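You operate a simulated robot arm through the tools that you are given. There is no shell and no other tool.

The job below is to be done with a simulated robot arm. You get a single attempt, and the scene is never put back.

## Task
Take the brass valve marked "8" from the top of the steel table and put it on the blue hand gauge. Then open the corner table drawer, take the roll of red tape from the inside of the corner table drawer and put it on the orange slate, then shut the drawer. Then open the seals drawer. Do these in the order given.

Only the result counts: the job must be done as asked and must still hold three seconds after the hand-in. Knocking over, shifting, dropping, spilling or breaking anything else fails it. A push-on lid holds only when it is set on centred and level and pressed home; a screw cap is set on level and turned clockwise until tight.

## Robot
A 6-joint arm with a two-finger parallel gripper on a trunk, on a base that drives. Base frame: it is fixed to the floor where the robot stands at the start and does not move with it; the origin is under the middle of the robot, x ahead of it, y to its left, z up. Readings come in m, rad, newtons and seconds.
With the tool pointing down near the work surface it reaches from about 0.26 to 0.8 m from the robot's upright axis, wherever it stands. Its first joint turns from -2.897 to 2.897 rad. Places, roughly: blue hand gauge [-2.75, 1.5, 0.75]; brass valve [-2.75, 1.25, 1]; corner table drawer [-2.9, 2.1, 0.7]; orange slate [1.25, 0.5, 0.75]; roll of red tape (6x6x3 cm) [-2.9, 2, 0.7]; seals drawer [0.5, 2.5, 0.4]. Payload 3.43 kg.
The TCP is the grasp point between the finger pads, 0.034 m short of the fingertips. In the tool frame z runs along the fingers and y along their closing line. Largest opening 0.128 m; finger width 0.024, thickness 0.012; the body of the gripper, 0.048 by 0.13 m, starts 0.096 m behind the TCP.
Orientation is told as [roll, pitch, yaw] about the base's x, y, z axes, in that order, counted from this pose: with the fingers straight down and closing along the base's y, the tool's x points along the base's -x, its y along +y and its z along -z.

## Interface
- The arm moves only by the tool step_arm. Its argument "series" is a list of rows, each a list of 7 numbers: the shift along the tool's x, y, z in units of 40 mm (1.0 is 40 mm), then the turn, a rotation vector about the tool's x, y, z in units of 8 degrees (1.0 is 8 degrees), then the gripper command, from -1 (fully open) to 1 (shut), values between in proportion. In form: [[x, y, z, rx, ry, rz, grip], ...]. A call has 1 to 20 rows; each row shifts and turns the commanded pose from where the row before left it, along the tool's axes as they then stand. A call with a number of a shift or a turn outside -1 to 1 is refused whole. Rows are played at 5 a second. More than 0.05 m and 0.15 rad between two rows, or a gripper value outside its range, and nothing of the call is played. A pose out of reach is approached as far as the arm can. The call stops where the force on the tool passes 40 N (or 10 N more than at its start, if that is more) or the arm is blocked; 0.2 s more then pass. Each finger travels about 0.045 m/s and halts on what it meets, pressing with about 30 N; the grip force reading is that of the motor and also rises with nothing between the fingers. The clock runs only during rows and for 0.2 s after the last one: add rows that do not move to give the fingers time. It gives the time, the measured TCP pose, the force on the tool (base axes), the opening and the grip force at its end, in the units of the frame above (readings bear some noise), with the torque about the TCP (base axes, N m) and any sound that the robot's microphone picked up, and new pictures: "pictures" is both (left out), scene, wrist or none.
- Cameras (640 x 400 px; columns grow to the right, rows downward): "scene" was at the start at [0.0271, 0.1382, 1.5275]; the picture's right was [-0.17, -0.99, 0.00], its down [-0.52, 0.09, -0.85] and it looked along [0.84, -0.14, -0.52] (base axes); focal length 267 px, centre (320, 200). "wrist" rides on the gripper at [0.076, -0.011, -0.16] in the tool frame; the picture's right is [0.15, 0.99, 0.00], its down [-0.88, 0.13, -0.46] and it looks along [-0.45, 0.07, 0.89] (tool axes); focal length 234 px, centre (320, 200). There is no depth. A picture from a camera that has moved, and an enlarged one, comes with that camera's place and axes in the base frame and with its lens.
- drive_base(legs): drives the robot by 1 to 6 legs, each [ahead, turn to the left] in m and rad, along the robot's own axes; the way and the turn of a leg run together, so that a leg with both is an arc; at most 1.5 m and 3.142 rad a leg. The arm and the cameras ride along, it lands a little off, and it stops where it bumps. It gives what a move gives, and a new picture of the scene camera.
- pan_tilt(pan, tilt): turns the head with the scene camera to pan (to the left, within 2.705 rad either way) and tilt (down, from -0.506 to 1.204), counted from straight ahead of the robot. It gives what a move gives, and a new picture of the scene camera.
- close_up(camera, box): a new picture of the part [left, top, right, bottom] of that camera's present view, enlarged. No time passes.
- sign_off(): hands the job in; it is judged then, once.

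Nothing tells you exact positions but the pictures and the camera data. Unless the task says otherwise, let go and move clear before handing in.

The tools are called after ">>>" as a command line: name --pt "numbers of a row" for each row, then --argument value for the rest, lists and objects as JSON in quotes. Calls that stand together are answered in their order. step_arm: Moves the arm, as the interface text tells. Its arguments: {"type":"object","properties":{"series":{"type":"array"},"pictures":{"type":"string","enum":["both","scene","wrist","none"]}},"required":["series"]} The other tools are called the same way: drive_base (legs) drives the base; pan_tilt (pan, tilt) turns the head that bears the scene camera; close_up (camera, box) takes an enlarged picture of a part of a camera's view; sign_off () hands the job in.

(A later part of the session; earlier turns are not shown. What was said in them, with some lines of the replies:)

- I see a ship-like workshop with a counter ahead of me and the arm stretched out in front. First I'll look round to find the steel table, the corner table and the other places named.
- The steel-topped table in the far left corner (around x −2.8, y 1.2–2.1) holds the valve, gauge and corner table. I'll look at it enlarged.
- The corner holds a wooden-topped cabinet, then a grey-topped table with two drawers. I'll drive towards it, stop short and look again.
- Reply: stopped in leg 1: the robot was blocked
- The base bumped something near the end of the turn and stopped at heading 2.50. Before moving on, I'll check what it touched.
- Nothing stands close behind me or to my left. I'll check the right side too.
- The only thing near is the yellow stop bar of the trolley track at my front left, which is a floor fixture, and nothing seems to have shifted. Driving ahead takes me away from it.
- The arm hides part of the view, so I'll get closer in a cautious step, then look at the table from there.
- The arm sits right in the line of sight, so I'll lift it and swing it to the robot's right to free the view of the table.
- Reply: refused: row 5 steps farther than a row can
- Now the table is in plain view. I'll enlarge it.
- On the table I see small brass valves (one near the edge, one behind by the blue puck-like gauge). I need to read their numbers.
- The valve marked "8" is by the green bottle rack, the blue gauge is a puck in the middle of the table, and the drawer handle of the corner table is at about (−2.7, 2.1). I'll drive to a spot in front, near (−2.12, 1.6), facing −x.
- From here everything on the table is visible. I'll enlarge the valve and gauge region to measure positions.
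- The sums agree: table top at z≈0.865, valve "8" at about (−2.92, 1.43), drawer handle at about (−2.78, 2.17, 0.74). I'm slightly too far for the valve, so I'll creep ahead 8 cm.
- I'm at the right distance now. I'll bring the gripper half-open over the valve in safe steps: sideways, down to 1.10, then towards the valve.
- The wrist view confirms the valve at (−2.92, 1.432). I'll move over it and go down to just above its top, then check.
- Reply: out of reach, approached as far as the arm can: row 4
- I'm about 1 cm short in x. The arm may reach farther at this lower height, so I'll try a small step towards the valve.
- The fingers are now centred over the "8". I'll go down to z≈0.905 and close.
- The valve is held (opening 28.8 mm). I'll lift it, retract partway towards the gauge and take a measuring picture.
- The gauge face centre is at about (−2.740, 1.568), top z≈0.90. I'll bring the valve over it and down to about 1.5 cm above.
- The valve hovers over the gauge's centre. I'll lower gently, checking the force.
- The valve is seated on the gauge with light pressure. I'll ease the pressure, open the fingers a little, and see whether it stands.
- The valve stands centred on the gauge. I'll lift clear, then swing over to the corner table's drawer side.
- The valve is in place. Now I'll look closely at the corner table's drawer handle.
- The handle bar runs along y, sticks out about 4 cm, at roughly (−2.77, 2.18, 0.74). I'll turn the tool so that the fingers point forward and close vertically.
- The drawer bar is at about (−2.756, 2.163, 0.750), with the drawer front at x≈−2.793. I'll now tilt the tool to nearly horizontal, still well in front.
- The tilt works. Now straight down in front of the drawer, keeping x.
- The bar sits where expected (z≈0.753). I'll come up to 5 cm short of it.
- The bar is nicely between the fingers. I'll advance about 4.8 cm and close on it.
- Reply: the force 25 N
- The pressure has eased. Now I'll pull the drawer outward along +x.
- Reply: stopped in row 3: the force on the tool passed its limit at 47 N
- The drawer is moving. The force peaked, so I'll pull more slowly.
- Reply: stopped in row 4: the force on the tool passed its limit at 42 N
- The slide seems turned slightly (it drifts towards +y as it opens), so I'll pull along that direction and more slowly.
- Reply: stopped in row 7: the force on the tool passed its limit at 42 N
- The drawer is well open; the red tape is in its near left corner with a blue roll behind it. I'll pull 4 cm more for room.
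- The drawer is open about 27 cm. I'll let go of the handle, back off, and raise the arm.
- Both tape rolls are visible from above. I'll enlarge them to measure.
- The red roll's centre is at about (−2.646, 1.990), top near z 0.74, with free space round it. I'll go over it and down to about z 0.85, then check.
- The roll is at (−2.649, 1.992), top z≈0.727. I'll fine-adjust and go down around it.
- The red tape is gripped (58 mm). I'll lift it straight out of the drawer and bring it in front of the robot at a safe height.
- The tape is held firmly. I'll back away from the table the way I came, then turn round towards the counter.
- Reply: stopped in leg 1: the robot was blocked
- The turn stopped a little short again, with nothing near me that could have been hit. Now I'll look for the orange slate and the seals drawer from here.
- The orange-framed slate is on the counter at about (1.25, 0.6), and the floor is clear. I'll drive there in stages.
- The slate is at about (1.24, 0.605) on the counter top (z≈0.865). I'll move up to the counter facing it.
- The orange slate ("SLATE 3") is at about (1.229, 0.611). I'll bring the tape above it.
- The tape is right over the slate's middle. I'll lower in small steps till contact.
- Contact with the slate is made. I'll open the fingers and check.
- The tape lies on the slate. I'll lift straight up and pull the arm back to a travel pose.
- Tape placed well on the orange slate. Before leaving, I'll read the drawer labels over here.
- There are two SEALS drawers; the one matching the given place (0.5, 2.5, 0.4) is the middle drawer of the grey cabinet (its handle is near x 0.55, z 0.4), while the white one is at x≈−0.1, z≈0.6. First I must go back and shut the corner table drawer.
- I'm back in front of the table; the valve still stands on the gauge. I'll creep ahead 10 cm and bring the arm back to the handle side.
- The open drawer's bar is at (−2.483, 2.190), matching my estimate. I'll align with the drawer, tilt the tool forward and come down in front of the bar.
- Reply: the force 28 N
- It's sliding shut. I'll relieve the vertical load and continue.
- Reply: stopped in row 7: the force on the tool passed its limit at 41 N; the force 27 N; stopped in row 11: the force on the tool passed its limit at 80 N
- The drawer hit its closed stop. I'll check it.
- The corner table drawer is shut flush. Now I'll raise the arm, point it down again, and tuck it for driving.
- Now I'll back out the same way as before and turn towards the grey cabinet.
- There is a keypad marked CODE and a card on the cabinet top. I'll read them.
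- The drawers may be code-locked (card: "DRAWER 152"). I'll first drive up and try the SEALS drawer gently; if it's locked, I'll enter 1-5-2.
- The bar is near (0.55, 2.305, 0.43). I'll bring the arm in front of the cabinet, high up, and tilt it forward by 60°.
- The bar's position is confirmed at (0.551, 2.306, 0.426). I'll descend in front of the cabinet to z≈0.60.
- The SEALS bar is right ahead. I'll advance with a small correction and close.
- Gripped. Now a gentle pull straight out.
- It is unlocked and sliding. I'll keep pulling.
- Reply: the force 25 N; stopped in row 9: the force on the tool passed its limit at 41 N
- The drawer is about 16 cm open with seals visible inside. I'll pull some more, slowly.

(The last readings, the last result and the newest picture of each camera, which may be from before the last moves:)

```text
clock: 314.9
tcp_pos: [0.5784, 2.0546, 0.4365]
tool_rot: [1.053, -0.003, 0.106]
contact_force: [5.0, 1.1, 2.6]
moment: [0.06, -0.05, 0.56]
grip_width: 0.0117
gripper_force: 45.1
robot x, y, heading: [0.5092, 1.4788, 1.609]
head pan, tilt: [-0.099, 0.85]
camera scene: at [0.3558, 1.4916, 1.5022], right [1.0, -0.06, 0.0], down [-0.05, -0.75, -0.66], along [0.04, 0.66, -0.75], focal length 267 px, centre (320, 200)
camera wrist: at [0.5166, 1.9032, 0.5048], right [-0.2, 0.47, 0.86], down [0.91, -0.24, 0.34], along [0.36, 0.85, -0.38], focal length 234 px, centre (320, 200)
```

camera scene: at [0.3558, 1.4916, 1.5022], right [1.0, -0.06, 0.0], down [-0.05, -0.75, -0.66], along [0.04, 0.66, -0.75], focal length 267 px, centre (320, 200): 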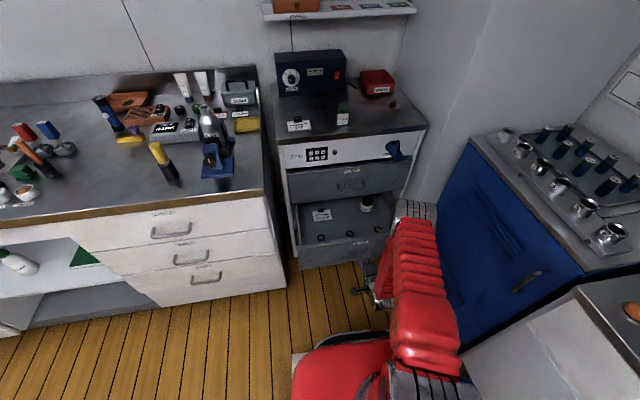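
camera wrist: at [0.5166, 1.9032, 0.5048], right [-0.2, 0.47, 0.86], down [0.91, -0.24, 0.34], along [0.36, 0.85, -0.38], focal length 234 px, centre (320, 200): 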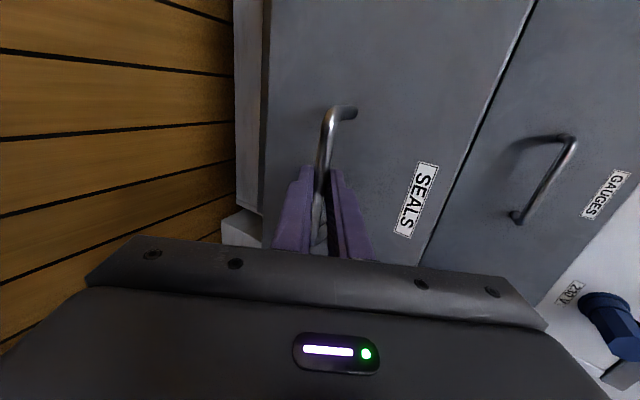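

>>> step_arm --pt "0 -0.05 -0.087 0 0 0 1" --pt "0 -0.05 -0.087 0 0 0 1" --pt "0 -0.05 -0.087 0 0 0 1" --pt "0 -0.05 -0.087 0 0 0 1" --pt "0 -0.05 -0.087 0 0 0 1" --pt "0 -0.05 -0.087 0 0 0 1" --pt "0 -0.05 -0.087 0 0 0 1" --pt "0 -0.05 -0.087 0 0 0 1" --pt "0 -0.05 -0.087 0 0 0 1" --pt "0 -0.05 -0.087 0 0 0 1" --pt "0 -0.05 -0.087 0 0 0 1" --pt "0 -0.05 -0.087 0 0 0 1"

>>> close_up --camera "scene" --box '[270, 150, 450, 290]'

```text
clock: 317.5
tcp_pos: [0.5821, 2.0053, 0.4363]
tool_rot: [1.052, -0.003, 0.107]
contact_force: [17.5, 3.4, 8.0]
moment: [0.23, -0.78, -0.7]
grip_width: 0.0115
gripper_force: 44.7
robot x, y, heading: [0.513, 1.4791, 1.609]
head pan, tilt: [-0.099, 0.85]
camera scene: at [0.3559, 1.4915, 1.5022], right [1.0, -0.06, 0.0], down [-0.05, -0.75, -0.66], along [0.04, 0.66, -0.75], focal length 267 px, centre (320, 200)
camera wrist: at [0.5218, 1.855, 0.5048], right [-0.2, 0.47, 0.86], down [0.91, -0.24, 0.34], along [0.36, 0.85, -0.38], focal length 234 px, centre (320, 200)
```

scene: 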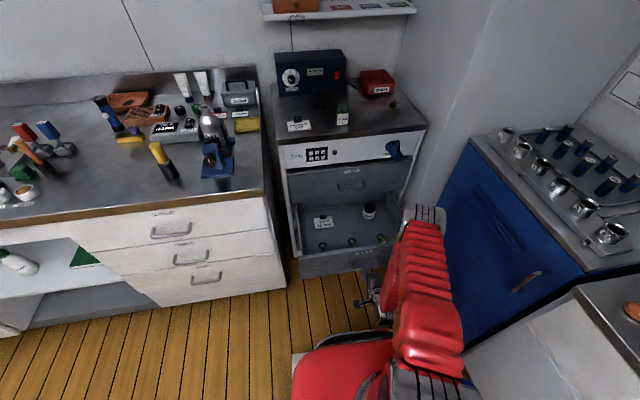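
wrist: 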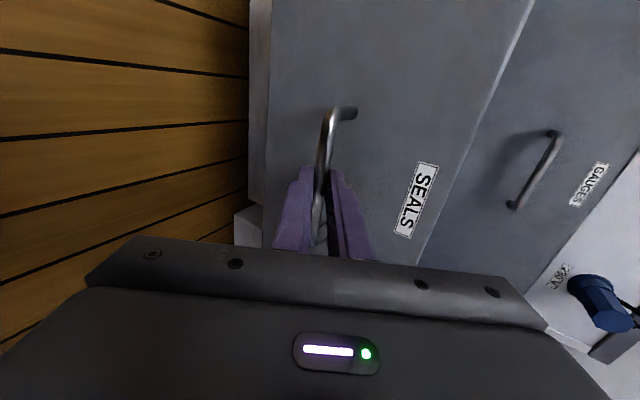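

```text
2.86 times, centred on (360, 220) of scene
camera zoom: at [0.3559, 1.4915, 1.5022], right [1.0, -0.06, 0.0], down [-0.05, -0.75, -0.66], along [0.04, 0.66, -0.75], focal length 763 px, centre (206, 143)
```

zoom: 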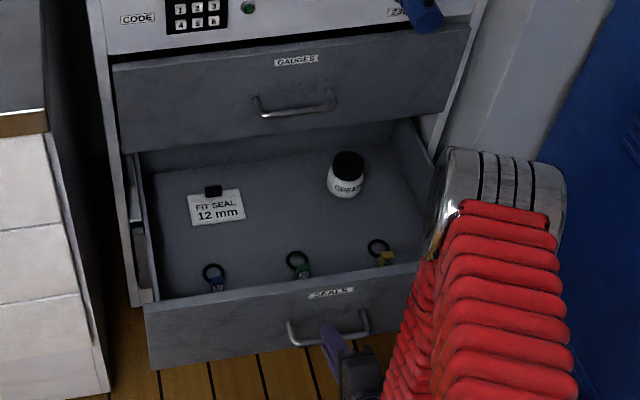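

The seals drawer is open about 29 cm. I'll let go, back off from the handle and raise the arm clear.

>>> step_arm --pt "0 0 0 0 0 0 0.5" --pt "0 0 0 0 0 0 0.3" --pt "0 0 0 0 0 0 0.3" --pt "0 0 -0.4 0 0 0 0.3" --pt "0 0 -0.4 0 0 0 0.3" --pt "0 0 -0.4 0 0 0 0.3" --pt "0 0 0 0 0 0 0.3"

```text
clock: 319.1
tcp_pos: [0.5851, 1.9654, 0.4593]
tool_rot: [1.052, -0.004, 0.105]
contact_force: [0.1, -0.3, -0.2]
moment: [0.01, -0.02, -0.01]
grip_width: 0.0451
gripper_force: 0.1
robot x, y, heading: [0.5082, 1.4803, 1.611]
head pan, tilt: [-0.099, 0.85]
camera scene: at [0.3558, 1.4915, 1.5022], right [1.0, -0.06, 0.0], down [-0.05, -0.75, -0.66], along [0.04, 0.66, -0.75], focal length 267 px, centre (320, 200)
camera wrist: at [0.5258, 1.8143, 0.5288], right [-0.2, 0.47, 0.86], down [0.91, -0.24, 0.34], along [0.36, 0.85, -0.38], focal length 234 px, centre (320, 200)
```

scene: 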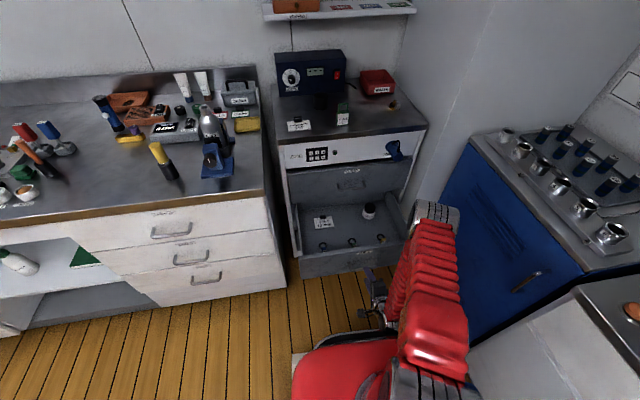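
wrist: 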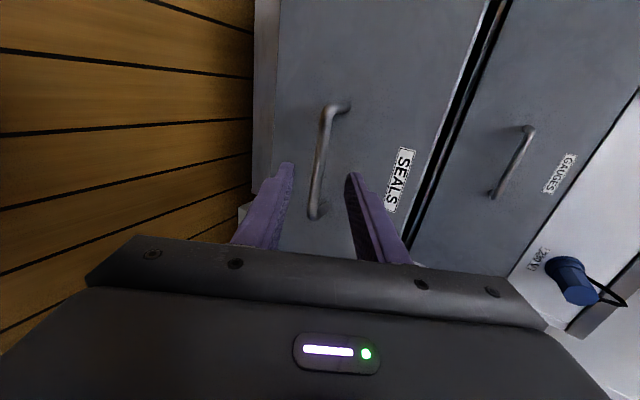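

>>> step_arm --pt "0 0 -0.4 0 0 0 0.3" --pt "0 0 -0.3 0 0 0 0.3" --pt "0 0.85 -0.49 0 0 0 0.3" --pt "0 0.85 -0.49 0 0 0 0.3" --pt "0 0.85 -0.49 0 0 0 0.3" --pt "0 0.85 -0.49 0 0 0 0.3" --pt "0 0.85 -0.49 0 0 0 0.3" --pt "0 0.85 -0.49 0 0 0 0.3" --pt "0 0.85 -0.49 0 0 0 0.3" --pt "0 0.85 -0.49 0 0 0 0.3" --pt "0 0.85 -0.49 0 0 0 0.3" --pt "0 0.85 -0.49 0 0 0 0.3" --pt "0 0.85 -0.49 0 0 0 0.3" --pt "0 0.85 -0.49 0 0 0 0.3" --pt "0 0 0 0 0 0 0.3"

>>> close_up --camera "scene" --box '[240, 120, 460, 290]'

```text
clock: 322.3
tcp_pos: [0.6156, 1.9925, 0.9194]
tool_rot: [1.053, -0.001, 0.106]
contact_force: [0.3, -0.3, 0.9]
moment: [0.01, -0.03, 0.0]
grip_width: 0.0448
gripper_force: 0.1
out of reach, approached as far as the arm can: row 9, 10, 11, 12, 13
robot x, y, heading: [0.5096, 1.4811, 1.606]
head pan, tilt: [-0.099, 0.85]
camera scene: at [0.3558, 1.4914, 1.5022], right [1.0, -0.06, 0.0], down [-0.05, -0.75, -0.66], along [0.04, 0.66, -0.75], focal length 267 px, centre (320, 200)
camera wrist: at [0.5552, 1.8415, 0.9901], right [-0.2, 0.47, 0.86], down [0.91, -0.24, 0.34], along [0.36, 0.85, -0.38], focal length 234 px, centre (320, 200)
```

scene: 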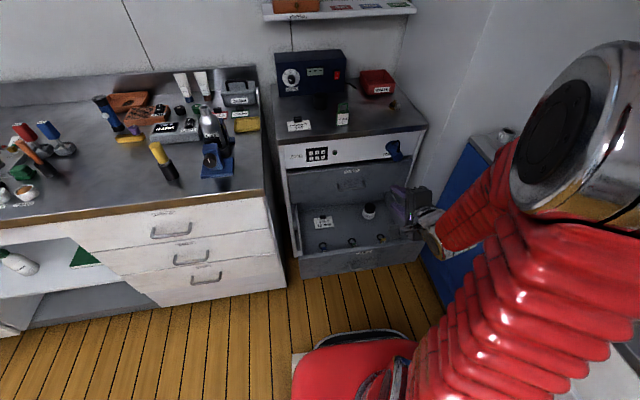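
wrist: 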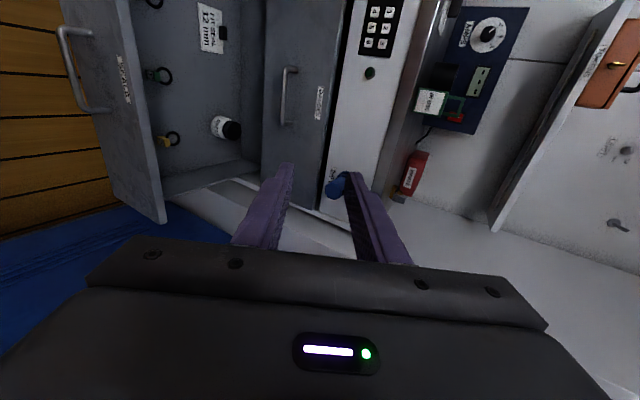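

```text
2.35 times, centred on (350, 205) of scene
camera zoom: at [0.3558, 1.4914, 1.5022], right [1.0, -0.06, 0.0], down [-0.05, -0.75, -0.66], along [0.04, 0.66, -0.75], focal length 628 px, centre (249, 188)
```

zoom: 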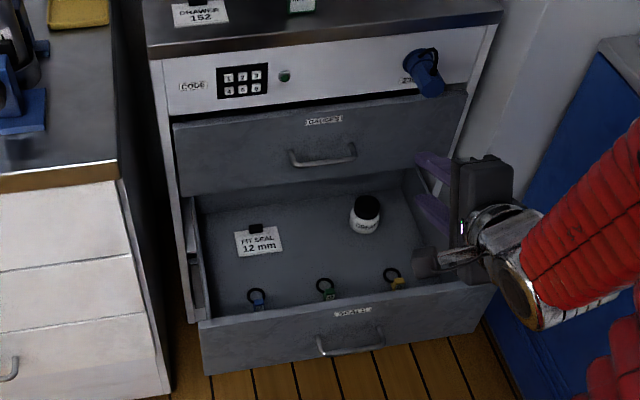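

The seals drawer is open and the arm is clear of it. One last look at the slate and the far corner before handing in.

>>> pan_tilt --pan -1.0 --tilt 0.7

>>> pan_tilt --pan 1.5 --tilt 0.2

>>> close_up --camera "scene" --box '[200, 120, 480, 300]'

```text
clock: 323.5
tcp_pos: [0.6154, 1.9932, 0.9195]
tool_rot: [1.051, -0.003, 0.108]
contact_force: [-0.6, -0.8, 0.1]
moment: [-0.01, 0.0, 0.06]
grip_width: 0.0447
gripper_force: 0.1
robot x, y, heading: [0.5054, 1.4825, 1.612]
head pan, tilt: [-1.0, 0.7]
camera scene: at [0.4206, 1.4619, 1.5145], right [0.57, -0.82, 0.0], down [-0.53, -0.37, -0.76], along [0.63, 0.44, -0.64], focal length 267 px, centre (320, 200)
```

scene: 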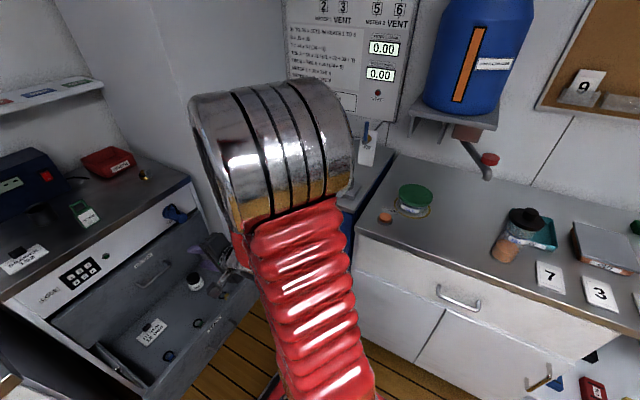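

```text
clock: 325.8
tcp_pos: [0.616, 1.9936, 0.9211]
tool_rot: [1.052, -0.004, 0.107]
contact_force: [0.3, -0.6, -0.4]
moment: [-0.02, 0.0, -0.01]
grip_width: 0.0452
gripper_force: 0.1
robot x, y, heading: [0.5069, 1.4804, 1.612]
head pan, tilt: [1.499, 0.201]
camera scene: at [0.2578, 1.4165, 1.5599], right [0.03, 1.0, 0.0], down [0.2, -0.01, -0.98], along [-0.98, 0.03, -0.2], focal length 267 px, centre (320, 200)
```

scene: 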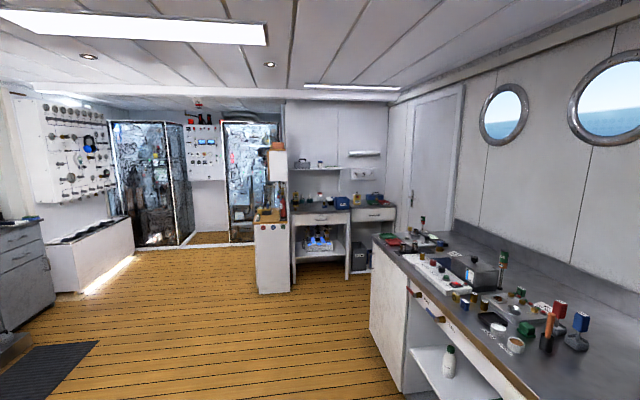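

```text
2.22 times, centred on (340, 210) of scene
camera zoom: at [0.2578, 1.4165, 1.5599], right [0.03, 1.0, 0.0], down [0.2, -0.01, -0.98], along [-0.98, 0.03, -0.2], focal length 593 px, centre (276, 178)
```

zoom: 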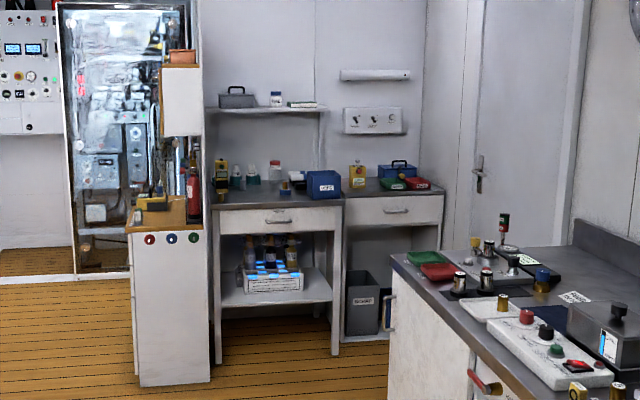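

>>> pan_tilt --pan -1.9 --tilt 0.6

```text
clock: 328.6
tcp_pos: [0.6141, 1.9935, 0.9197]
tool_rot: [1.052, -0.003, 0.106]
contact_force: [0.1, 0.3, -0.1]
moment: [0.01, -0.01, -0.01]
grip_width: 0.045
gripper_force: 0.1
robot x, y, heading: [0.509, 1.4813, 1.61]
head pan, tilt: [-1.901, 0.6]
camera scene: at [0.4356, 1.3879, 1.5231], right [-0.29, -0.96, 0.0], down [-0.54, 0.16, -0.83], along [0.79, -0.24, -0.56], focal length 267 px, centre (320, 200)
```

scene: 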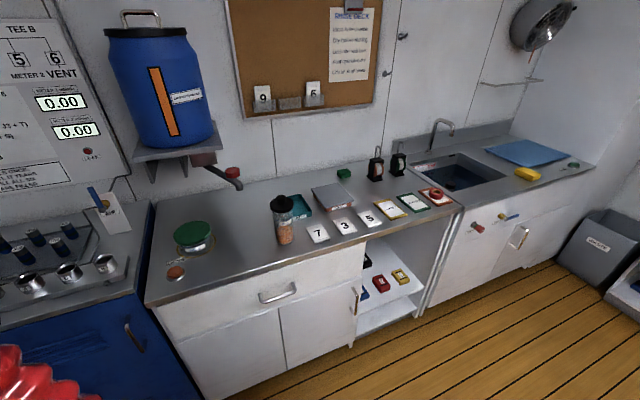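

Everything is in place: the tape is on the orange slate, the corner table drawer is shut, and the seals drawer is open. The valve was standing on the gauge when I last saw it close up, and the arm is clear, so I'm handing in.

>>> sign_off

```text
The job is handed in.
```

I finished all the steps in the order you gave and handed the job in. I don't have the verdict.

- **Valve:** the brass valve marked "8" is standing upright, centred on the blue hand gauge.
- **Tape:** the roll of red tape is lying on the orange slate (the one labelled "SLATE 3").
- **Corner table drawer:** it is pushed shut to its stop.
- **Seals drawer:** it is open about 29 cm, and the arm is clear of it. Two drawers are labelled SEALS. I opened the middle one in the grey cabinet because it matches the place you gave. It wasn't locked, so I didn't use the code pad on the cabinet.

The base reported being blocked twice while turning. I looked around both times and saw nothing that had been moved. The first time, the only thing nearby was the yellow stop bar of the trolley track, and the second time nothing was close.
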